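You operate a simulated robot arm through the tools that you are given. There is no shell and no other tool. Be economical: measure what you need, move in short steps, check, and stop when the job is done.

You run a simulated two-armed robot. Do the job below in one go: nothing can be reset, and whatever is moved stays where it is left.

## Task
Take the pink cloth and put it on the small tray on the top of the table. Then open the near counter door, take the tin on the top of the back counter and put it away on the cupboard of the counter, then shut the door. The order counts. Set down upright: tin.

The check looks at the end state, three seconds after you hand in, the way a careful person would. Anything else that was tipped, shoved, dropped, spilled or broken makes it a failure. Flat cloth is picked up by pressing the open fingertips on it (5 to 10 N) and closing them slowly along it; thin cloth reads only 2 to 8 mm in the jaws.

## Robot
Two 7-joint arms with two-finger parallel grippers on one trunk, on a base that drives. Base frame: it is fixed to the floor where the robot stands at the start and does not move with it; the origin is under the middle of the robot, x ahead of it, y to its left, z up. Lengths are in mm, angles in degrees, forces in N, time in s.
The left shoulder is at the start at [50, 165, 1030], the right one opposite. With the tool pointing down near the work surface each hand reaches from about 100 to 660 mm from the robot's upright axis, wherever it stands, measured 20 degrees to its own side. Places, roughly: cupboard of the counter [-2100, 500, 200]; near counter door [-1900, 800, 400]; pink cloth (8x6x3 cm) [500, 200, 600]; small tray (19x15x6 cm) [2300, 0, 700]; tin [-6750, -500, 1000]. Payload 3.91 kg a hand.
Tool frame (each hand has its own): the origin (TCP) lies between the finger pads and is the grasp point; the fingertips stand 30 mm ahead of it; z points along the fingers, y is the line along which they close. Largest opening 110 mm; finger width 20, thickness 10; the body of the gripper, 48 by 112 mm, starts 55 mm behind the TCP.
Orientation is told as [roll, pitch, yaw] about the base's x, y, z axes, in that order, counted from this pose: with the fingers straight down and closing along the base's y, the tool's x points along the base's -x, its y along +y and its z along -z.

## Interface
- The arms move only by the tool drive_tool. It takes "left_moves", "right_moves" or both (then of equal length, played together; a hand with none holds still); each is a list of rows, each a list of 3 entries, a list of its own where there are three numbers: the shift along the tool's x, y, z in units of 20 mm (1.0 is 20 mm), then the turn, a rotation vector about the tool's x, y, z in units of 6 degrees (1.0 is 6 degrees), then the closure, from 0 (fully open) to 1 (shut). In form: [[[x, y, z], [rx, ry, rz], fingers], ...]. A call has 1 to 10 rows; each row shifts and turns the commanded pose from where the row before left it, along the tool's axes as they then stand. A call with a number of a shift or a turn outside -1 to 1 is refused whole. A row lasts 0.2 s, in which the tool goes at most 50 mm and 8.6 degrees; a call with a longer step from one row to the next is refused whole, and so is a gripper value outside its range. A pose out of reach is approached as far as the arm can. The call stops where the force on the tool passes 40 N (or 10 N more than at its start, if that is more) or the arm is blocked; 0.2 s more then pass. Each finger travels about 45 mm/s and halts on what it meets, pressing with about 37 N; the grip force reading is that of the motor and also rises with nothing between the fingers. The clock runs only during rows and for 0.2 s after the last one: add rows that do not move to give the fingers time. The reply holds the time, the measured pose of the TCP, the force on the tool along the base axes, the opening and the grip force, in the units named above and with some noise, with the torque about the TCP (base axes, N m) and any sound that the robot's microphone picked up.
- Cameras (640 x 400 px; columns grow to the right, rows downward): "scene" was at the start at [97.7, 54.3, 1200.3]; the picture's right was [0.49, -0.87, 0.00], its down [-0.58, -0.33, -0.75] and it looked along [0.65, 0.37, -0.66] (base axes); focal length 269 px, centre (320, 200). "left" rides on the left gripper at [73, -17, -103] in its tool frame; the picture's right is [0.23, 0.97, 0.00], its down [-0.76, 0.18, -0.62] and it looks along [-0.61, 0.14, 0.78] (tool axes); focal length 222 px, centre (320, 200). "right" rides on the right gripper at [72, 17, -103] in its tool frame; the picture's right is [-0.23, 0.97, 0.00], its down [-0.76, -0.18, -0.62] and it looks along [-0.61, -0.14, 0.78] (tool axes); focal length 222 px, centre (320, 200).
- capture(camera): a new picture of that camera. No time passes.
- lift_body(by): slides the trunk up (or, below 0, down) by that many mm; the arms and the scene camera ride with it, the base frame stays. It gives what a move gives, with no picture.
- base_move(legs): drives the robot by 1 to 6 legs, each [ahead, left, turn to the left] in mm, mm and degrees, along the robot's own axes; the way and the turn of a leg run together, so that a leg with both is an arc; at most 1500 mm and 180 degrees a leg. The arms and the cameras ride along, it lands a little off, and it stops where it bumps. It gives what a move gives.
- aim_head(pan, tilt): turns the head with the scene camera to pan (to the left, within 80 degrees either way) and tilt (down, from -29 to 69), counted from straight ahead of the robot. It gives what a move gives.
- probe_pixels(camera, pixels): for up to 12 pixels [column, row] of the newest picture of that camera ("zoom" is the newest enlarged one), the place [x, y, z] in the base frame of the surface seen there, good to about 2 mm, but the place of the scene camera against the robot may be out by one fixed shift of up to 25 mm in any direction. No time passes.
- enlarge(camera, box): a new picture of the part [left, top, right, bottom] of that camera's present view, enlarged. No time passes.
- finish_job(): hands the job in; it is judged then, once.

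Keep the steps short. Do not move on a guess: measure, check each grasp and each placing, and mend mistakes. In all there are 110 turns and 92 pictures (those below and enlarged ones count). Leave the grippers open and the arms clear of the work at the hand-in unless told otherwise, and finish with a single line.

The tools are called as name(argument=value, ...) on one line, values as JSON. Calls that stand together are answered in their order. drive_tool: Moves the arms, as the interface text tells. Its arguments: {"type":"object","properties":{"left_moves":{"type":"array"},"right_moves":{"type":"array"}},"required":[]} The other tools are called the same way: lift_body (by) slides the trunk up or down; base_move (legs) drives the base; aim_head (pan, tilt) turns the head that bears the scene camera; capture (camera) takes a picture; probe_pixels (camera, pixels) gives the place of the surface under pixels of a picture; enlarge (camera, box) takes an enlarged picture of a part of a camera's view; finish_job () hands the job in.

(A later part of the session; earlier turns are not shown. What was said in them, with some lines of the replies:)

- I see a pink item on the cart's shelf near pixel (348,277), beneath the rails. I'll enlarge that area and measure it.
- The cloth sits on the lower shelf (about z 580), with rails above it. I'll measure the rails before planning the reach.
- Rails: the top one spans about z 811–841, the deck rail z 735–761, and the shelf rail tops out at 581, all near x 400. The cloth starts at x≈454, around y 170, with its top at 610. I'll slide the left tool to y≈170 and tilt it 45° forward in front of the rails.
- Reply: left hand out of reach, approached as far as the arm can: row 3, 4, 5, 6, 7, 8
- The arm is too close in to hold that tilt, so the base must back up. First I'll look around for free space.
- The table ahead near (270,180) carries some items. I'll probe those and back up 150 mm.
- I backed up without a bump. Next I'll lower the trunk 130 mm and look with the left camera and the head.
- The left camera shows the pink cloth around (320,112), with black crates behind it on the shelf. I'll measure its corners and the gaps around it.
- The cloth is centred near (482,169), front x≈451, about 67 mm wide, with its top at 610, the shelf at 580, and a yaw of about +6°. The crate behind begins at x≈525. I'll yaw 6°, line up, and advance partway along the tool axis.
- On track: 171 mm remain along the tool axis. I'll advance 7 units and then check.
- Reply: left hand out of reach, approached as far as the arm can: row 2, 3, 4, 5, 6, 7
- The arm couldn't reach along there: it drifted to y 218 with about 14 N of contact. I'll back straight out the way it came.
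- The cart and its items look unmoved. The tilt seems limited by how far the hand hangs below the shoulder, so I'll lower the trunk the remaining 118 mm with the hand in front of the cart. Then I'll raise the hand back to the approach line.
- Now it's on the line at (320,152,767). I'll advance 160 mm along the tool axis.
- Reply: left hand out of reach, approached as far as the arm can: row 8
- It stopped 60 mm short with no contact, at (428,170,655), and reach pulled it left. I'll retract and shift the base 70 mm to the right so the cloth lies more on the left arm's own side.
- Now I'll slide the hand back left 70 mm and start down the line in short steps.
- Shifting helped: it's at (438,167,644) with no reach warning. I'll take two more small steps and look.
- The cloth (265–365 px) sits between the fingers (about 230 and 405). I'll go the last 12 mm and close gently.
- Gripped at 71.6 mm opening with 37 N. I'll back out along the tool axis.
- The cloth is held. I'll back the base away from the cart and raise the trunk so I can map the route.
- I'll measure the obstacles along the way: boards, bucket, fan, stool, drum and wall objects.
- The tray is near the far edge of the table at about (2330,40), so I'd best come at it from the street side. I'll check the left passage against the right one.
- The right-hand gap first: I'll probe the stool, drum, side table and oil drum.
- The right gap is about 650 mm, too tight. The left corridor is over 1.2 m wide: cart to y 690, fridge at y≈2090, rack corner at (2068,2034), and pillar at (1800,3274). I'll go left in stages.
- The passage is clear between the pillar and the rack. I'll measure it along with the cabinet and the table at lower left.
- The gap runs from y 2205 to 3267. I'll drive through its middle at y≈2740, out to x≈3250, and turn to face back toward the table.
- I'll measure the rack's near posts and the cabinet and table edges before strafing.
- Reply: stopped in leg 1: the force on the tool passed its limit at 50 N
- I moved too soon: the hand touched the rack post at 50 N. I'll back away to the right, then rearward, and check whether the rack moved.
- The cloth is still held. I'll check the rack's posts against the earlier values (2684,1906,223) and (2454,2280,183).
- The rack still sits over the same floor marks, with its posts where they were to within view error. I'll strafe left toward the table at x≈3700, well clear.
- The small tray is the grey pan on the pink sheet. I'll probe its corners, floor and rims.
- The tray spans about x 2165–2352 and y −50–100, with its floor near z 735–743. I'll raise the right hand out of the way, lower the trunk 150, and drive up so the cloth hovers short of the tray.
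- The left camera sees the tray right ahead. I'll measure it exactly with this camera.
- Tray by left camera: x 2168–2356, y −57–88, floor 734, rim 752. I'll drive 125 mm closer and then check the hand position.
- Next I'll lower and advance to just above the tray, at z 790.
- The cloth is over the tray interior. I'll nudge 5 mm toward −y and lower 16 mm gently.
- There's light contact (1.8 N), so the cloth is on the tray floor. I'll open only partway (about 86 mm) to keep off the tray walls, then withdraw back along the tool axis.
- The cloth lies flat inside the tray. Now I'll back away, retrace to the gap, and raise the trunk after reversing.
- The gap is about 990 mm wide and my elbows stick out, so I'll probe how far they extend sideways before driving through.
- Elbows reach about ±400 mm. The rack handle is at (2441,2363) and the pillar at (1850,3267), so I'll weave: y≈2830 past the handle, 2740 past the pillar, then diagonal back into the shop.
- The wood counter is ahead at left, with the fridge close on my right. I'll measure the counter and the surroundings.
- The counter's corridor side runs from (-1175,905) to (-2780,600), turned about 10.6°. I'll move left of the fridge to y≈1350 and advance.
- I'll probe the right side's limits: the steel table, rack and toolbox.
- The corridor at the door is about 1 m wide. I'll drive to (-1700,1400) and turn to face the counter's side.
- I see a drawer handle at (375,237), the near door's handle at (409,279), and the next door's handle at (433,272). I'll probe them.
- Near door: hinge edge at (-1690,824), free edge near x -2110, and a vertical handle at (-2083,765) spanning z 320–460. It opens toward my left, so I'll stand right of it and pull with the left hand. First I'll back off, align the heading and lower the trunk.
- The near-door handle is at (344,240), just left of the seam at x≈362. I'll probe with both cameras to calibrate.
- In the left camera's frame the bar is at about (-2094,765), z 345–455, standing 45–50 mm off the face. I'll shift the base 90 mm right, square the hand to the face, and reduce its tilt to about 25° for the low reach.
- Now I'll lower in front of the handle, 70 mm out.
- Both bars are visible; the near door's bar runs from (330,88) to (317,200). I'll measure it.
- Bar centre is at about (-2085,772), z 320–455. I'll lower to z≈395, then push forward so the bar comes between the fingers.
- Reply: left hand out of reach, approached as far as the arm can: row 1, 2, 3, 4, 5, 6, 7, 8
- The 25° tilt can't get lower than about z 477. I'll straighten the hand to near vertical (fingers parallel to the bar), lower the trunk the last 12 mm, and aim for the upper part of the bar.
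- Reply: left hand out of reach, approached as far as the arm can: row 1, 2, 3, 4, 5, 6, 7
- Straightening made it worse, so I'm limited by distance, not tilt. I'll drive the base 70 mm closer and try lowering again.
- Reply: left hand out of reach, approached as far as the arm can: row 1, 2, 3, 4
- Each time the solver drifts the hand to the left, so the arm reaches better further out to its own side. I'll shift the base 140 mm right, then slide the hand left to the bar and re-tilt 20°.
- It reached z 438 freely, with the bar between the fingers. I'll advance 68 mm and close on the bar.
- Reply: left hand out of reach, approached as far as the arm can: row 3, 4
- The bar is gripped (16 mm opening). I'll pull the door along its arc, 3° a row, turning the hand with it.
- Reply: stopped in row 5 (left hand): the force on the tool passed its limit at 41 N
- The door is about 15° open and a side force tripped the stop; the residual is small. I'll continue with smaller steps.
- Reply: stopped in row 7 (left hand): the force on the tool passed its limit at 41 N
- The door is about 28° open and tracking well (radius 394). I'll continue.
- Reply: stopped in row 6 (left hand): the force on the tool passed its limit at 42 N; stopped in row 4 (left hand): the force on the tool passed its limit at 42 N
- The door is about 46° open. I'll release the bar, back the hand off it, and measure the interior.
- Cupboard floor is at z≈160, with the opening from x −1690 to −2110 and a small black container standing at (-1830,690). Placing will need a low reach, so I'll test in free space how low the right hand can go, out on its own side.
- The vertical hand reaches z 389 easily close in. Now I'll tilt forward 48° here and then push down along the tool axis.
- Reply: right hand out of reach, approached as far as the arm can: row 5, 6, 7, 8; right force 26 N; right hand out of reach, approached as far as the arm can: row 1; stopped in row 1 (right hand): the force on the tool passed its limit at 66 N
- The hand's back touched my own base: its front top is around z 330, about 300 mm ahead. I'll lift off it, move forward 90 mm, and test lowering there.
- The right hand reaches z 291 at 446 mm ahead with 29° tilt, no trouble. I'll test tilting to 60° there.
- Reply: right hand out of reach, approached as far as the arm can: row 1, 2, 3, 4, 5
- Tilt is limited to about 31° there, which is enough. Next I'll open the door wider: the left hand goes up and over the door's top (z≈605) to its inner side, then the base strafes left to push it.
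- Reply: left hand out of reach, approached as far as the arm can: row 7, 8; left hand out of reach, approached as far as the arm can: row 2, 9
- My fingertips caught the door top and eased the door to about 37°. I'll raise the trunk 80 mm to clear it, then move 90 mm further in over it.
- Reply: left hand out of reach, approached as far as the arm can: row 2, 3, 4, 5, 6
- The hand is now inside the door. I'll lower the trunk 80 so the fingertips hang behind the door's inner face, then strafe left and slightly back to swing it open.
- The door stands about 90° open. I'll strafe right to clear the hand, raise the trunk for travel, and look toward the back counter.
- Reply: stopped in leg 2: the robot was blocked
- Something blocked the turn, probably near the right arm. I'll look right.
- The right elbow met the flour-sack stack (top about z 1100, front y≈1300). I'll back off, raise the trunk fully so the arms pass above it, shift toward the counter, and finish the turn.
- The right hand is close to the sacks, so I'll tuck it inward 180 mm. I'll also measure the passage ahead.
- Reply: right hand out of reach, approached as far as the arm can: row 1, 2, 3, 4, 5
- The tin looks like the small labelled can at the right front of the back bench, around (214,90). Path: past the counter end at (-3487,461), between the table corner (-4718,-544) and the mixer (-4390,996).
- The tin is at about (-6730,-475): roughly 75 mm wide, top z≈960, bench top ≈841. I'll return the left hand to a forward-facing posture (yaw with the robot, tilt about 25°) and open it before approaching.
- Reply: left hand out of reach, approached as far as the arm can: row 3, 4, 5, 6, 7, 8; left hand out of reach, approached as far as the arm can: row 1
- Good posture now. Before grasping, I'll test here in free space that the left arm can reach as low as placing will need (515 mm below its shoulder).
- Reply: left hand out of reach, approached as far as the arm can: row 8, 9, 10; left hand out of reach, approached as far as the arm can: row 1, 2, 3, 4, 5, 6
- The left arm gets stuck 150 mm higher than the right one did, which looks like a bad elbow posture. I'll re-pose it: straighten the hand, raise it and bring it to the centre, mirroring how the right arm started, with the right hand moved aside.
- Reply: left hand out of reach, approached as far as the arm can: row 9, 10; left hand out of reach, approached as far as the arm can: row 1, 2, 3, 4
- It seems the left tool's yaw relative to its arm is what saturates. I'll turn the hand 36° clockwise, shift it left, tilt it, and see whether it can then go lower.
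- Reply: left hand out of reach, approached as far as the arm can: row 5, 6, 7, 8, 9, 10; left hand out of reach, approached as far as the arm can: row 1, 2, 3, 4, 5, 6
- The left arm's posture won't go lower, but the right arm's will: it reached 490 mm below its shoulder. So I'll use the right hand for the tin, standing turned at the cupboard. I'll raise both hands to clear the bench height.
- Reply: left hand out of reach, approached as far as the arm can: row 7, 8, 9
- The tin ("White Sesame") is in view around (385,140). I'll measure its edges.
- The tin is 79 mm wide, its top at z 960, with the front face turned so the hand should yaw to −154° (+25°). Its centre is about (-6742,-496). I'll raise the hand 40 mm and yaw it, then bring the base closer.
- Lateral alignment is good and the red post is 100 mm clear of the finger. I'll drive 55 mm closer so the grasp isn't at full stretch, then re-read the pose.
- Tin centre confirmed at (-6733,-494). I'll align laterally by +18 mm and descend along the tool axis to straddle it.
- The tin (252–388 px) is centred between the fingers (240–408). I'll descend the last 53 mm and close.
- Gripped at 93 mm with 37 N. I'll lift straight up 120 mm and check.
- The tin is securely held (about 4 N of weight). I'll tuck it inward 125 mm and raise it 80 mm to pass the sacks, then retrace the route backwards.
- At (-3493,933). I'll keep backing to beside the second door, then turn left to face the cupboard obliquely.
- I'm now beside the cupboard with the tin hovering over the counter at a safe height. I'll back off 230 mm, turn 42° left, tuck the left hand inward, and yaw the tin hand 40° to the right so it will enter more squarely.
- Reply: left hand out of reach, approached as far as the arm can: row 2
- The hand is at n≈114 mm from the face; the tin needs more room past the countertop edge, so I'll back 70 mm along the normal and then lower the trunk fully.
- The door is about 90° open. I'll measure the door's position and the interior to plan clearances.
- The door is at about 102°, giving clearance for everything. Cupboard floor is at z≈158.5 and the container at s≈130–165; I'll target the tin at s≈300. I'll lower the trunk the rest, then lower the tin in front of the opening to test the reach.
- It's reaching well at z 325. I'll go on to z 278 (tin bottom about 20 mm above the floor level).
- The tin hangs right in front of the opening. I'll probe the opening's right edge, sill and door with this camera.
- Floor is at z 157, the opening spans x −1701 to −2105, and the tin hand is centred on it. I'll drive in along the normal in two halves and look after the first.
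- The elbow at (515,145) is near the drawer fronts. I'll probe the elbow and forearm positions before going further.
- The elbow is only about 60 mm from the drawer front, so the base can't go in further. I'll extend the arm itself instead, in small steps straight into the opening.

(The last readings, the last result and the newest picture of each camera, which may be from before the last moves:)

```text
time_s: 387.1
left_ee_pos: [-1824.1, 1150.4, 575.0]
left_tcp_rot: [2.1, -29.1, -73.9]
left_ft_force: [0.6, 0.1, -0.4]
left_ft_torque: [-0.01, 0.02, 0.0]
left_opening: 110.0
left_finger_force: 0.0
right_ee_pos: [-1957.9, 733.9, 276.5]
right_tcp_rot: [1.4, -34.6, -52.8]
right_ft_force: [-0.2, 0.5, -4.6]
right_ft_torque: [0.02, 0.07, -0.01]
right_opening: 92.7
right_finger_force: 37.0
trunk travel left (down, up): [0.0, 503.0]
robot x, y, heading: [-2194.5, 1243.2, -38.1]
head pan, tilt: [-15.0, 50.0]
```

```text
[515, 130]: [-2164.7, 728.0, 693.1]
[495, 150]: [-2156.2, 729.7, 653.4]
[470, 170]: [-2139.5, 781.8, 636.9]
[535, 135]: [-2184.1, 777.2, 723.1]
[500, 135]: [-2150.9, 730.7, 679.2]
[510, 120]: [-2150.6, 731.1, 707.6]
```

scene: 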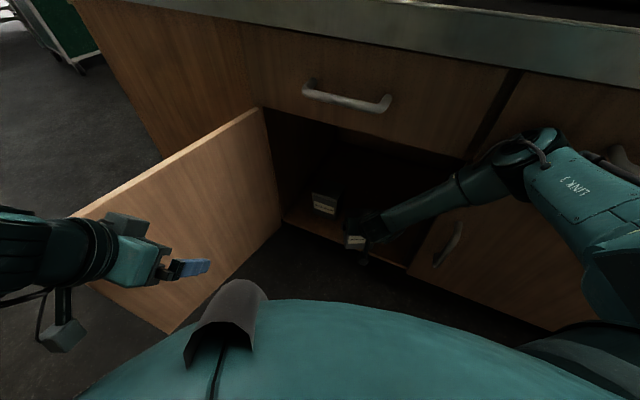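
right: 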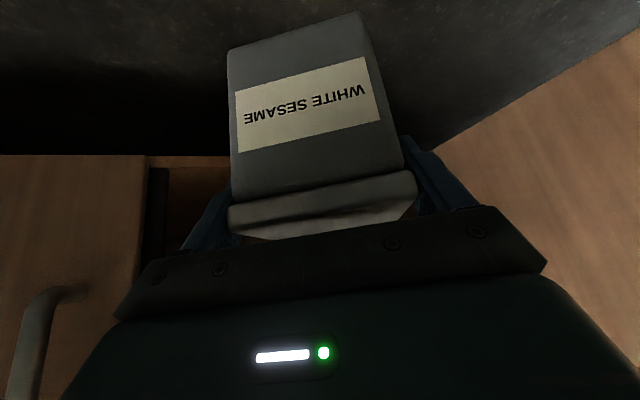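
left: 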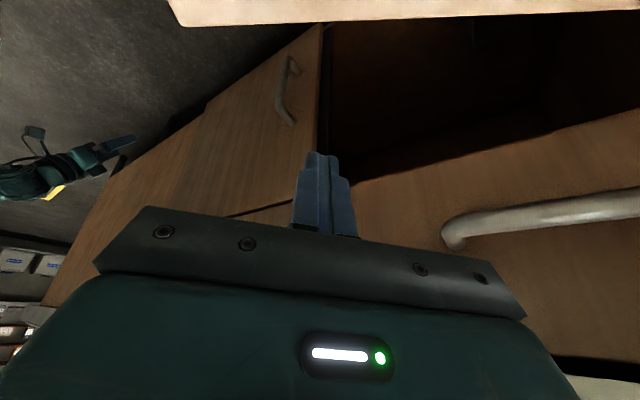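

Extension works without warnings; TCP is now 15 mm past the face. I'll back the base 25 mm for elbow clearance and extend another 85 mm.

base_move(legs=[[-19, 16, 0]])

drive_tool(right_moves=[[[-0.744, -0.427, 0.513], [0, 0, 0], 1], [[-0.744, -0.427, 0.513], [0, 0, 0], 1], [[-0.744, -0.427, 0.513], [0, 0, 0], 1], [[-0.744, -0.427, 0.513], [0, 0, 0], 1]])

capture(camera="scene")

```text
time_s: 388.0
left_ee_pos: [-1828.4, 1173.5, 575.3]
left_tcp_rot: [2.1, -29.1, -73.9]
left_ft_force: [-0.2, -0.3, -0.7]
left_ft_torque: [0.0, 0.01, 0.01]
left_opening: 110.2
left_finger_force: 0.1
right_ee_pos: [-1963.4, 756.5, 276.0]
right_tcp_rot: [1.6, -34.7, -52.8]
right_ft_force: [0.3, 0.0, -4.1]
right_ft_torque: [0.04, 0.05, 0.01]
right_opening: 93.1
right_finger_force: 36.8
trunk travel left (down, up): [0.0, 503.0]
robot x, y, heading: [-2202.4, 1270.5, -38.3]
head pan, tilt: [-15.0, 50.0]
```

```text
time_s: 389.0
left_ee_pos: [-1828.8, 1175.1, 575.1]
left_tcp_rot: [2.1, -29.1, -73.9]
left_ft_force: [-0.7, -0.5, -1.1]
left_ft_torque: [0.03, 0.0, -0.03]
left_opening: 110.0
left_finger_force: 0.1
right_ee_pos: [-1945.0, 680.1, 275.2]
right_tcp_rot: [1.6, -34.5, -52.8]
right_ft_force: [-0.2, 0.3, -4.0]
right_ft_torque: [0.03, 0.05, 0.01]
right_opening: 93.0
right_finger_force: 36.8
trunk travel left (down, up): [0.0, 503.0]
robot x, y, heading: [-2199.2, 1267.7, -37.8]
head pan, tilt: [-15.0, 50.0]
```

```text
12 pictures are left
```

scene: 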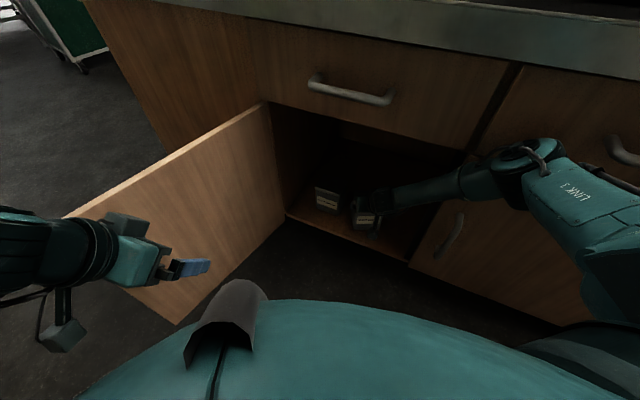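

The tin is inside, beside the container. I'll go 20 mm deeper for door clearance, then lower 15 mm.

drive_tool(right_moves=[[[-0.744, -0.427, 0.513], [0, 0, 0], 1], [[0.14, 0, 0.206], [0, 0, 0], 1], [[0.14, 0, 0.206], [0, 0, 0], 1], [[0.14, 0, 0.206], [0, 0, 0], 1], [[0, 0, 0], [0, 0, 0], 1]])

capture(camera="right")

```text
time_s: 390.2
left_ee_pos: [-1830.0, 1174.7, 575.1]
left_tcp_rot: [2.1, -29.2, -73.9]
left_ft_force: [-0.6, -0.7, -0.1]
left_ft_torque: [0.0, 0.0, 0.03]
left_opening: 109.9
left_finger_force: 0.0
right_ee_pos: [-1939.4, 661.1, 261.0]
right_tcp_rot: [1.5, -34.7, -52.8]
right_ft_force: [-0.8, -0.8, -3.8]
right_ft_torque: [0.04, 0.03, 0.0]
right_opening: 92.9
right_finger_force: 37.3
trunk travel left (down, up): [0.0, 503.0]
robot x, y, heading: [-2201.8, 1269.4, -38.2]
head pan, tilt: [-15.0, 50.0]
```

```text
11 pictures are left
```

right: 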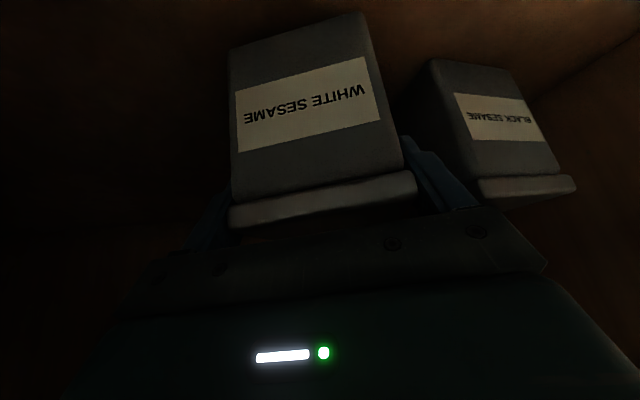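

It sits next to a "Black Sesame" tin. I'll check that gap, then lower the last few mm until contact.

probe_pixels(camera="right", pixels=[[437, 70], [460, 140], [480, 185], [478, 200], [415, 60], [425, 150]])

drive_tool(right_moves=[[[0.057, 0, 0.082], [0, 0, 0], 1], [[0.057, 0, 0.082], [0, 0, 0], 1], [[0.028, 0, 0.041], [0, 0, 0], 1], [[0, 0, 0], [0, 0, 0], 1]])

```text
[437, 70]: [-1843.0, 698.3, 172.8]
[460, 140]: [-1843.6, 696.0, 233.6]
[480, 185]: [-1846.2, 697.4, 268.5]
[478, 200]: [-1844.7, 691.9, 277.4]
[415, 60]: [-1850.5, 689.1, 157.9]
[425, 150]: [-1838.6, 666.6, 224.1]
```

```text
time_s: 391.2
left_ee_pos: [-1829.5, 1175.4, 576.1]
left_tcp_rot: [2.1, -29.4, -73.9]
left_ft_force: [-0.6, -0.5, -0.1]
left_ft_torque: [0.0, 0.02, -0.01]
left_opening: 110.0
left_finger_force: 0.1
right_ee_pos: [-1939.4, 659.4, 258.3]
right_tcp_rot: [1.6, -34.8, -52.8]
right_ft_force: [0.0, 4.8, 17.8]
right_ft_torque: [-1.02, 0.2, -0.05]
right_opening: 93.2
right_finger_force: 36.4
trunk travel left (down, up): [0.0, 503.0]
robot x, y, heading: [-2203.4, 1266.9, -38.3]
head pan, tilt: [-15.0, 50.0]
```

Contact (about 22 N up) at z 258, so the tin stands on the floor, and the gap to its neighbour is about 45 mm. I'll open and withdraw along the tool axis.

drive_tool(right_moves=[[[-0.03, 0, -0.04], [0, 0, 0], 0.5], [[0, 0, 0], [0, 0, 0], 0.1], [[0, 0, 0], [0, 0, 0], 0], [[0, 0, 0], [0, 0, 0], 0], [[0, 0, -0.5], [0, 0, 0], 0], [[0, 0, -1], [0, 0, 0], 0], [[0, 0, -1], [0, 0, 0], 0], [[0, 0, -1], [0, 0, 0], 0]])

capture(camera="right")

```text
time_s: 393.0
left_ee_pos: [-1828.7, 1175.0, 577.1]
left_tcp_rot: [2.2, -29.2, -73.9]
left_ft_force: [-0.1, 0.5, 0.3]
left_ft_torque: [-0.02, 0.03, 0.01]
left_opening: 109.9
left_finger_force: 0.0
right_ee_pos: [-1965.3, 690.1, 314.4]
right_tcp_rot: [1.5, -34.7, -52.8]
right_ft_force: [0.3, 0.1, -0.4]
right_ft_torque: [0.0, 0.02, 0.0]
right_opening: 109.9
right_finger_force: 0.1
trunk travel left (down, up): [0.0, 503.0]
robot x, y, heading: [-2202.7, 1271.7, -38.0]
head pan, tilt: [-15.0, 50.0]
```

```text
10 pictures are left
```

right: 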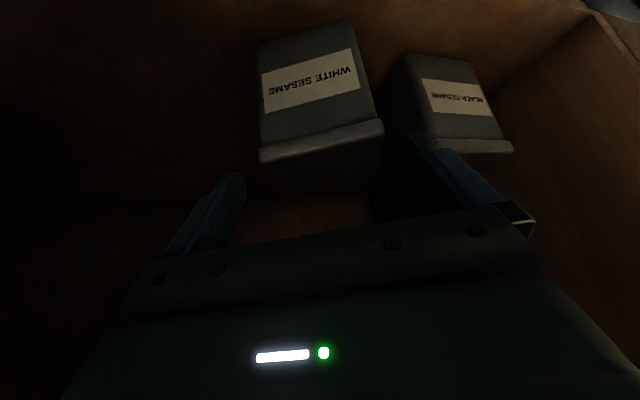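

The tin stands upright beside the other. I'll continue out: two more steps along the axis, then straight out along the normal.

drive_tool(right_moves=[[[0, 0, -1], [0, 0, 0], 0], [[0, 0, -1], [0, 0, 0], 0], [[0.744, 0.427, -0.513], [0, 0, 0], 0], [[0.744, 0.427, -0.513], [0, 0, 0], 0], [[0.744, 0.427, -0.513], [0, 0, 0], 0], [[0.744, 0.427, -0.513], [0, 0, 0], 0], [[0.744, 0.427, -0.513], [0, 0, 0], 0], [[0.744, 0.427, -0.513], [0, 0, 0], 0]])

base_move(legs=[[-125, 100, 0]])

capture(camera="scene")

```text
time_s: 394.8
left_ee_pos: [-1835.3, 1183.7, 576.6]
left_tcp_rot: [2.3, -29.5, -74.4]
left_ft_force: [-0.3, 1.3, -1.0]
left_ft_torque: [-0.06, 0.03, -0.02]
left_opening: 110.0
left_finger_force: 0.0
right_ee_pos: [-2022.1, 838.1, 342.2]
right_tcp_rot: [1.5, -34.0, -53.4]
right_ft_force: [0.8, 0.4, 1.9]
right_ft_torque: [0.06, 0.18, -0.04]
right_opening: 110.2
right_finger_force: 0.1
trunk travel left (down, up): [0.0, 503.0]
robot x, y, heading: [-2205.9, 1279.9, -38.7]
head pan, tilt: [-15.0, 50.0]
```

```text
time_s: 396.3
left_ee_pos: [-1865.8, 1330.5, 575.3]
left_tcp_rot: [2.2, -29.2, -74.0]
left_ft_force: [0.1, 0.6, 1.1]
left_ft_torque: [0.02, 0.01, 0.02]
left_opening: 110.1
left_finger_force: 0.1
right_ee_pos: [-2044.3, 980.2, 347.7]
right_tcp_rot: [1.5, -34.5, -52.8]
right_ft_force: [-0.1, -0.3, -0.2]
right_ft_torque: [-0.01, -0.01, 0.02]
right_opening: 110.1
right_finger_force: 0.0
trunk travel left (down, up): [0.0, 503.0]
robot x, y, heading: [-2239.9, 1422.2, -38.3]
head pan, tilt: [-15.0, 50.0]
```

```text
9 pictures are left
```

scene: 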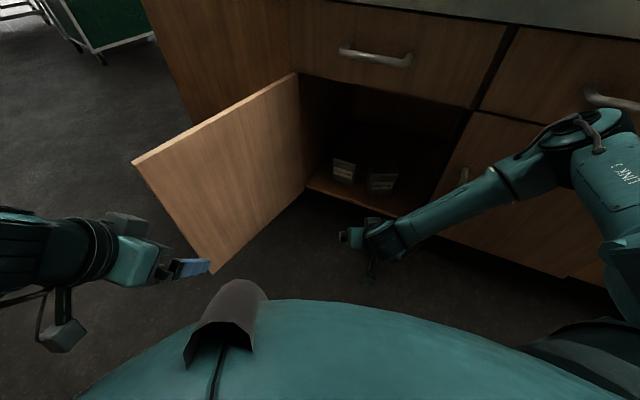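

Both tins stand in the cupboard. Now for shutting the door: I'll raise the trunk 150, turn to face the counter, and stretch the left hand far out to the left so it can get behind the door's outer face while my body stays out of the swing.

lift_body(by=150)

base_move(legs=[[0, 0, -40]])

drive_tool(left_moves=[[[0.556, 0.775, -0.308], [0, 0, 0], 1], [[0.556, 0.775, -0.308], [0, 0, 0], 1], [[0.556, 0.775, -0.308], [0, 0, 0], 1], [[0.556, 0.775, -0.308], [0, 0, 0], 1], [[0.556, 0.775, -0.308], [0, 0, 0], 1], [[0.556, 0.775, -0.308], [0, 0, 0], 1], [[0.556, 0.775, -0.308], [0, 0, 0], 1], [[0.556, 0.775, -0.308], [0, 0, 0], 1], [[0.556, 0.775, -0.308], [0, 0, 0], 1], [[0.556, 0.775, -0.308], [0, 0, 0], 1]])

drive_tool(left_moves=[[[0.556, 0.775, -0.308], [0, 0, 0], 1], [[0.556, 0.775, -0.308], [0, 0, 0], 1], [[0.556, 0.775, -0.308], [0, 0, 0], 1], [[0.556, 0.775, -0.308], [0, 0, 0], 1], [[0.556, 0.775, -0.308], [0, 0, 0], 1], [[0.556, 0.775, -0.308], [0, 0, 0], 1]])

```text
time_s: 398.1
left_ee_pos: [-1866.0, 1329.4, 725.2]
left_tcp_rot: [2.1, -29.2, -73.9]
left_ft_force: [0.0, 0.3, -0.4]
left_ft_torque: [0.04, 0.03, 0.02]
left_opening: 109.9
left_finger_force: 0.0
right_ee_pos: [-2043.0, 980.2, 497.7]
right_tcp_rot: [1.5, -34.6, -52.8]
right_ft_force: [0.0, -0.2, -0.3]
right_ft_torque: [-0.01, 0.03, 0.01]
right_opening: 109.7
right_finger_force: 0.0
trunk travel left (down, up): [-150.0, 353.0]
robot x, y, heading: [-2239.3, 1425.1, -38.2]
head pan, tilt: [-15.0, 50.0]
```

```text
time_s: 400.3
left_ee_pos: [-2013.9, 1111.7, 724.8]
left_tcp_rot: [2.1, -29.2, -113.6]
left_ft_force: [0.5, 0.6, -0.6]
left_ft_torque: [-0.03, -0.01, 0.01]
left_opening: 110.0
left_finger_force: 0.0
right_ee_pos: [-2372.1, 958.3, 496.9]
right_tcp_rot: [1.6, -34.6, -92.5]
right_ft_force: [-0.4, 0.2, -0.6]
right_ft_torque: [0.01, -0.01, -0.01]
right_opening: 109.6
right_finger_force: 0.1
trunk travel left (down, up): [-150.0, 353.0]
robot x, y, heading: [-2239.3, 1426.8, -77.7]
head pan, tilt: [-15.0, 50.0]
```

```text
time_s: 402.5
left_ee_pos: [-1818.7, 1166.8, 730.0]
left_tcp_rot: [2.1, -29.2, -113.6]
left_ft_force: [-0.8, 0.0, -0.7]
left_ft_torque: [-0.03, 0.0, -0.02]
left_opening: 0.0
left_finger_force: 36.9
left hand out of reach, approached as far as the arm can: row 2
right_ee_pos: [-2371.8, 957.5, 497.2]
right_tcp_rot: [1.6, -34.6, -92.5]
right_ft_force: [0.2, -0.2, 0.7]
right_ft_torque: [0.0, 0.0, 0.01]
right_opening: 110.3
right_finger_force: 0.0
trunk travel left (down, up): [-150.0, 353.0]
robot x, y, heading: [-2237.0, 1428.0, -78.1]
head pan, tilt: [-15.0, 50.0]
```

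```text
time_s: 403.9
left_ee_pos: [-1702.9, 1202.3, 733.1]
left_tcp_rot: [2.1, -29.1, -113.5]
left_ft_force: [-0.5, 0.6, -0.2]
left_ft_torque: [0.03, -0.01, -0.01]
left_opening: 0.2
left_finger_force: 37.1
right_ee_pos: [-2372.1, 956.7, 497.1]
right_tcp_rot: [1.6, -34.6, -92.5]
right_ft_force: [0.5, 0.4, -0.6]
right_ft_torque: [0.02, 0.03, -0.03]
right_opening: 109.6
right_finger_force: 0.1
trunk travel left (down, up): [-150.0, 353.0]
robot x, y, heading: [-2236.8, 1425.4, -77.8]
head pan, tilt: [-15.0, 50.0]
```

The left hand is at the door's end, above it. I'll move it 110 mm further left and 50 ahead, so it's outside the door, lower the trunk so the fingertips are beside its outer face, then sweep right to push it closed partway.

base_move(legs=[[0, 120, 0], [50, 0, 0]])

lift_body(by=-150)

base_move(legs=[[0, -330, 0], [85, -120, 0]])

aim_head(pan=25, tilt=45)

capture(camera="scene")

```text
time_s: 406.1
left_ee_pos: [-1577.4, 1178.5, 733.0]
left_tcp_rot: [2.2, -29.2, -113.4]
left_ft_force: [0.5, -0.1, -0.1]
left_ft_torque: [0.01, 0.02, 0.0]
left_opening: 0.2
left_finger_force: 37.4
right_ee_pos: [-2245.1, 933.3, 497.8]
right_tcp_rot: [1.7, -34.7, -92.6]
right_ft_force: [-0.1, 0.2, -1.0]
right_ft_torque: [0.0, -0.01, 0.03]
right_opening: 109.9
right_finger_force: 0.0
trunk travel left (down, up): [-150.0, 353.0]
robot x, y, heading: [-2111.9, 1405.2, -77.9]
head pan, tilt: [-15.0, 50.0]
```

```text
time_s: 407.9
left_ee_pos: [-1577.4, 1180.5, 583.4]
left_tcp_rot: [2.2, -29.2, -113.5]
left_ft_force: [-0.6, 0.3, 0.4]
left_ft_torque: [-0.03, 0.01, -0.02]
left_opening: 0.2
left_finger_force: 37.4
right_ee_pos: [-2244.4, 934.3, 346.9]
right_tcp_rot: [1.6, -34.6, -92.5]
right_ft_force: [-0.4, -0.3, -0.2]
right_ft_torque: [-0.01, 0.03, 0.0]
right_opening: 110.0
right_finger_force: 0.1
trunk travel left (down, up): [0.0, 503.0]
robot x, y, heading: [-2114.2, 1402.8, -78.0]
head pan, tilt: [-15.0, 50.0]
```

```text
time_s: 412.7
left_ee_pos: [-2000.1, 1001.1, 582.8]
left_tcp_rot: [2.1, -29.2, -113.8]
left_ft_force: [0.1, -0.3, -0.1]
left_ft_torque: [0.02, 0.01, -0.02]
left_opening: 0.0
left_finger_force: 36.5
right_ee_pos: [-2668.2, 758.4, 348.5]
right_tcp_rot: [1.6, -34.6, -92.7]
right_ft_force: [-0.3, -0.5, 0.4]
right_ft_torque: [0.02, 0.02, 0.04]
right_opening: 109.9
right_finger_force: 0.0
trunk travel left (down, up): [0.0, 503.0]
robot x, y, heading: [-2535.4, 1223.0, -78.2]
head pan, tilt: [-15.0, 50.0]
```

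```text
time_s: 413.7
left_ee_pos: [-1999.8, 1000.0, 582.7]
left_tcp_rot: [2.1, -29.1, -113.7]
left_ft_force: [0.8, 0.2, -0.1]
left_ft_torque: [0.01, -0.02, 0.03]
left_opening: 0.2
left_finger_force: 36.7
right_ee_pos: [-2668.2, 757.4, 348.2]
right_tcp_rot: [1.6, -34.6, -92.7]
right_ft_force: [-0.4, 0.3, -0.7]
right_ft_torque: [0.03, 0.04, 0.01]
right_opening: 110.0
right_finger_force: 0.2
trunk travel left (down, up): [0.0, 503.0]
robot x, y, heading: [-2536.1, 1225.8, -78.2]
head pan, tilt: [25.0, 45.0]
```

```text
8 pictures are left
```

scene: 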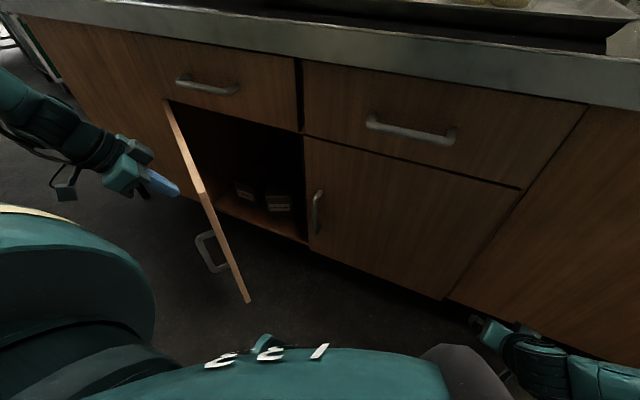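

The door is now at about 38°. I'll continue right and ahead while following its arc (the right hand keeps about 40 mm from the counter).

base_move(legs=[[85, -70, 0]])

drive_tool(left_moves=[[[-0.72, -0.5, 0.4], [0, 0, 0], 1], [[-0.72, -0.5, 0.4], [0, 0, 0], 1], [[-0.72, -0.5, 0.4], [0, 0, 0], 1], [[-0.72, -0.5, 0.4], [0, 0, 0], 1]])

capture(camera="scene")

```text
time_s: 415.0
left_ee_pos: [-2051.5, 902.7, 582.2]
left_tcp_rot: [2.1, -29.2, -113.9]
left_ft_force: [-0.3, 0.7, 0.5]
left_ft_torque: [0.0, -0.02, -0.03]
left_opening: 0.0
left_finger_force: 37.2
right_ee_pos: [-2720.0, 661.0, 348.1]
right_tcp_rot: [1.5, -34.6, -92.6]
right_ft_force: [0.1, -0.4, 0.6]
right_ft_torque: [-0.05, -0.01, -0.03]
right_opening: 110.1
right_finger_force: 0.0
trunk travel left (down, up): [0.0, 503.0]
robot x, y, heading: [-2584.8, 1123.2, -78.1]
head pan, tilt: [25.0, 45.0]
```

```text
time_s: 416.0
left_ee_pos: [-2112.9, 859.1, 581.7]
left_tcp_rot: [2.2, -29.2, -113.8]
left_ft_force: [-0.5, -0.5, 0.2]
left_ft_torque: [0.0, 0.0, 0.01]
left_opening: 0.0
left_finger_force: 37.2
right_ee_pos: [-2718.5, 660.1, 349.3]
right_tcp_rot: [1.5, -34.6, -92.6]
right_ft_force: [0.7, -0.4, -0.5]
right_ft_torque: [-0.01, -0.01, -0.01]
right_opening: 110.2
right_finger_force: 0.0
trunk travel left (down, up): [0.0, 503.0]
robot x, y, heading: [-2583.7, 1128.1, -78.1]
head pan, tilt: [25.0, 45.0]
```

```text
7 pictures are left
```

scene: 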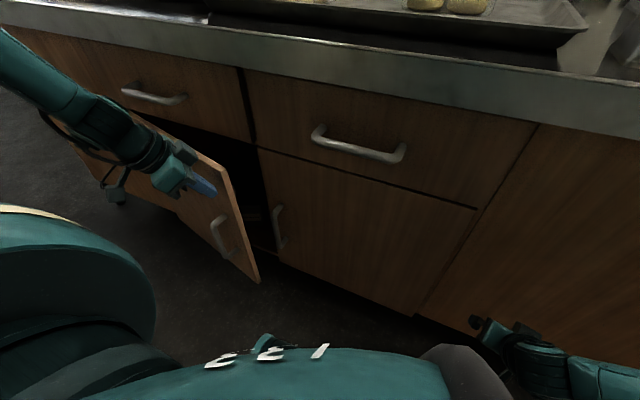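

The hand drifted toward the door's free edge. I'll shift it back 40 mm left, then push straight toward the counter.

drive_tool(left_moves=[[[0.509, 0.814, -0.283], [0, 0, 0], 1], [[0.509, 0.814, -0.283], [0, 0, 0], 1], [[-0.711, 0.582, 0.396], [0, 0, 0], 1], [[-0.711, 0.582, 0.396], [0, 0, 0], 1], [[-0.711, 0.582, 0.396], [0, 0, 0], 1], [[-0.711, 0.582, 0.396], [0, 0, 0], 1]])

drive_tool(left_moves=[[[-0.711, 0.582, 0.396], [0, 0, 0], 1], [[-0.4, 0.32, 0.22], [0, 0, 0], 1], [[-0.4, 0.32, 0.22], [0, 0, 0], 1], [[-0.4, 0.32, 0.22], [0, 0, 0], 1]])

capture(camera="scene")

```text
time_s: 417.4
left_ee_pos: [-2056.3, 787.9, 584.3]
left_tcp_rot: [2.1, -29.2, -113.7]
left_ft_force: [0.7, -0.7, 0.5]
left_ft_torque: [0.0, 0.03, -0.04]
left_opening: 0.1
left_finger_force: 36.5
right_ee_pos: [-2719.9, 661.1, 349.5]
right_tcp_rot: [1.7, -34.6, -92.7]
right_ft_force: [0.3, -0.6, -0.3]
right_ft_torque: [0.02, -0.02, 0.0]
right_opening: 109.7
right_finger_force: 0.1
trunk travel left (down, up): [0.0, 503.0]
robot x, y, heading: [-2585.1, 1125.5, -78.0]
head pan, tilt: [25.0, 45.0]
```

```text
time_s: 418.1
left_ee_pos: [-2050.1, 765.1, 582.7]
left_tcp_rot: [1.3, -28.9, -113.2]
left_ft_force: [-4.1, 11.4, 5.2]
left_ft_torque: [-0.74, -0.46, 0.53]
left_opening: 0.1
left_finger_force: 37.4
right_ee_pos: [-2718.4, 661.3, 348.2]
right_tcp_rot: [1.6, -34.7, -92.6]
right_ft_force: [0.1, 0.4, 0.2]
right_ft_torque: [-0.01, 0.02, 0.03]
right_opening: 109.9
right_finger_force: 0.2
trunk travel left (down, up): [0.0, 503.0]
robot x, y, heading: [-2588.0, 1126.4, -77.9]
head pan, tilt: [25.0, 45.0]
stopped in row 3 (left hand): the force on the tool passed its limit at 53 N (the readings are from after the stop); the commanded pose is now the measured one
```

```text
6 pictures are left
```

scene: 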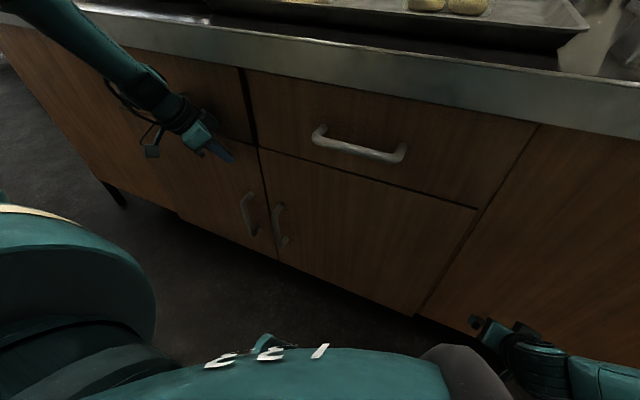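

The push met firm resistance and the door looks shut. I'll check that it's flush with its neighbour, then withdraw the hand and open it.

probe_pixels(camera="scene", pixels=[[258, 180], [272, 190], [262, 235], [278, 250], [235, 170], [300, 180]])

drive_tool(left_moves=[[[0.711, -0.582, -0.396], [0, 0, 0], 1], [[0.711, -0.582, -0.396], [0, 0, 0], 0.5], [[0.711, -0.582, -0.396], [0, 0, 0], 0], [[0.711, -0.582, -0.396], [0, 0, 0], 0], [[0.711, -0.582, -0.396], [0, 0, 0], 0]])

base_move(legs=[[-130, 0, 0]])

enlarge(camera="scene", box=[120, 40, 440, 320])

```text
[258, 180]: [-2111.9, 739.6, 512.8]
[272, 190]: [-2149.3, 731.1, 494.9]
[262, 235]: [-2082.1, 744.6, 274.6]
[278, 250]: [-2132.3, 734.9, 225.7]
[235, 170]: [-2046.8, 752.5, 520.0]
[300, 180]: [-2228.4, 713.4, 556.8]
```

```text
time_s: 419.3
left_ee_pos: [-2071.9, 860.2, 580.3]
left_tcp_rot: [1.3, -28.8, -113.3]
left_ft_force: [-0.3, 0.0, -0.5]
left_ft_torque: [0.02, -0.01, -0.02]
left_opening: 85.7
left_finger_force: 0.2
right_ee_pos: [-2718.2, 662.0, 347.3]
right_tcp_rot: [1.6, -34.6, -92.5]
right_ft_force: [-0.8, 0.2, -0.3]
right_ft_torque: [0.01, 0.0, -0.02]
right_opening: 110.0
right_finger_force: 0.2
trunk travel left (down, up): [0.0, 503.0]
robot x, y, heading: [-2585.5, 1131.2, -78.0]
head pan, tilt: [25.0, 45.0]
```

```text
time_s: 420.6
left_ee_pos: [-2100.0, 987.7, 580.8]
left_tcp_rot: [1.3, -28.8, -113.3]
left_ft_force: [-0.1, -0.5, -0.3]
left_ft_torque: [-0.02, 0.01, 0.0]
left_opening: 109.9
left_finger_force: 0.0
right_ee_pos: [-2746.2, 787.7, 347.3]
right_tcp_rot: [1.6, -34.6, -92.7]
right_ft_force: [-0.6, 0.0, -0.3]
right_ft_torque: [-0.02, 0.01, -0.02]
right_opening: 109.9
right_finger_force: 0.0
trunk travel left (down, up): [0.0, 503.0]
robot x, y, heading: [-2606.3, 1253.3, -77.9]
head pan, tilt: [25.0, 45.0]
```

```text
1.43 times, centred on (280, 180) of scene
5 turns are left
```

zoom: 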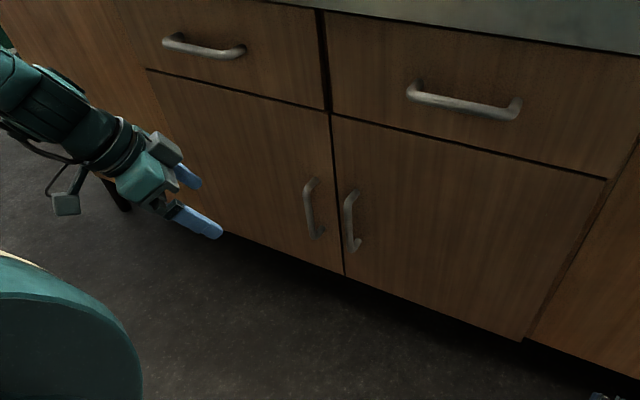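

The door is flush with its neighbour: face points (-2112,740), (-2149,731) and (-2228,713) lie on one line. Both grippers are open and clear, so I'm handing in.

finish_job()

```text
The job is handed in.
```

The pink cloth is in the small tray, the tin stands upright in the cupboard, and the near counter door is shut; on the way my arms bumped the bread rack (50 N) and the flour sacks, and neither looked moved.
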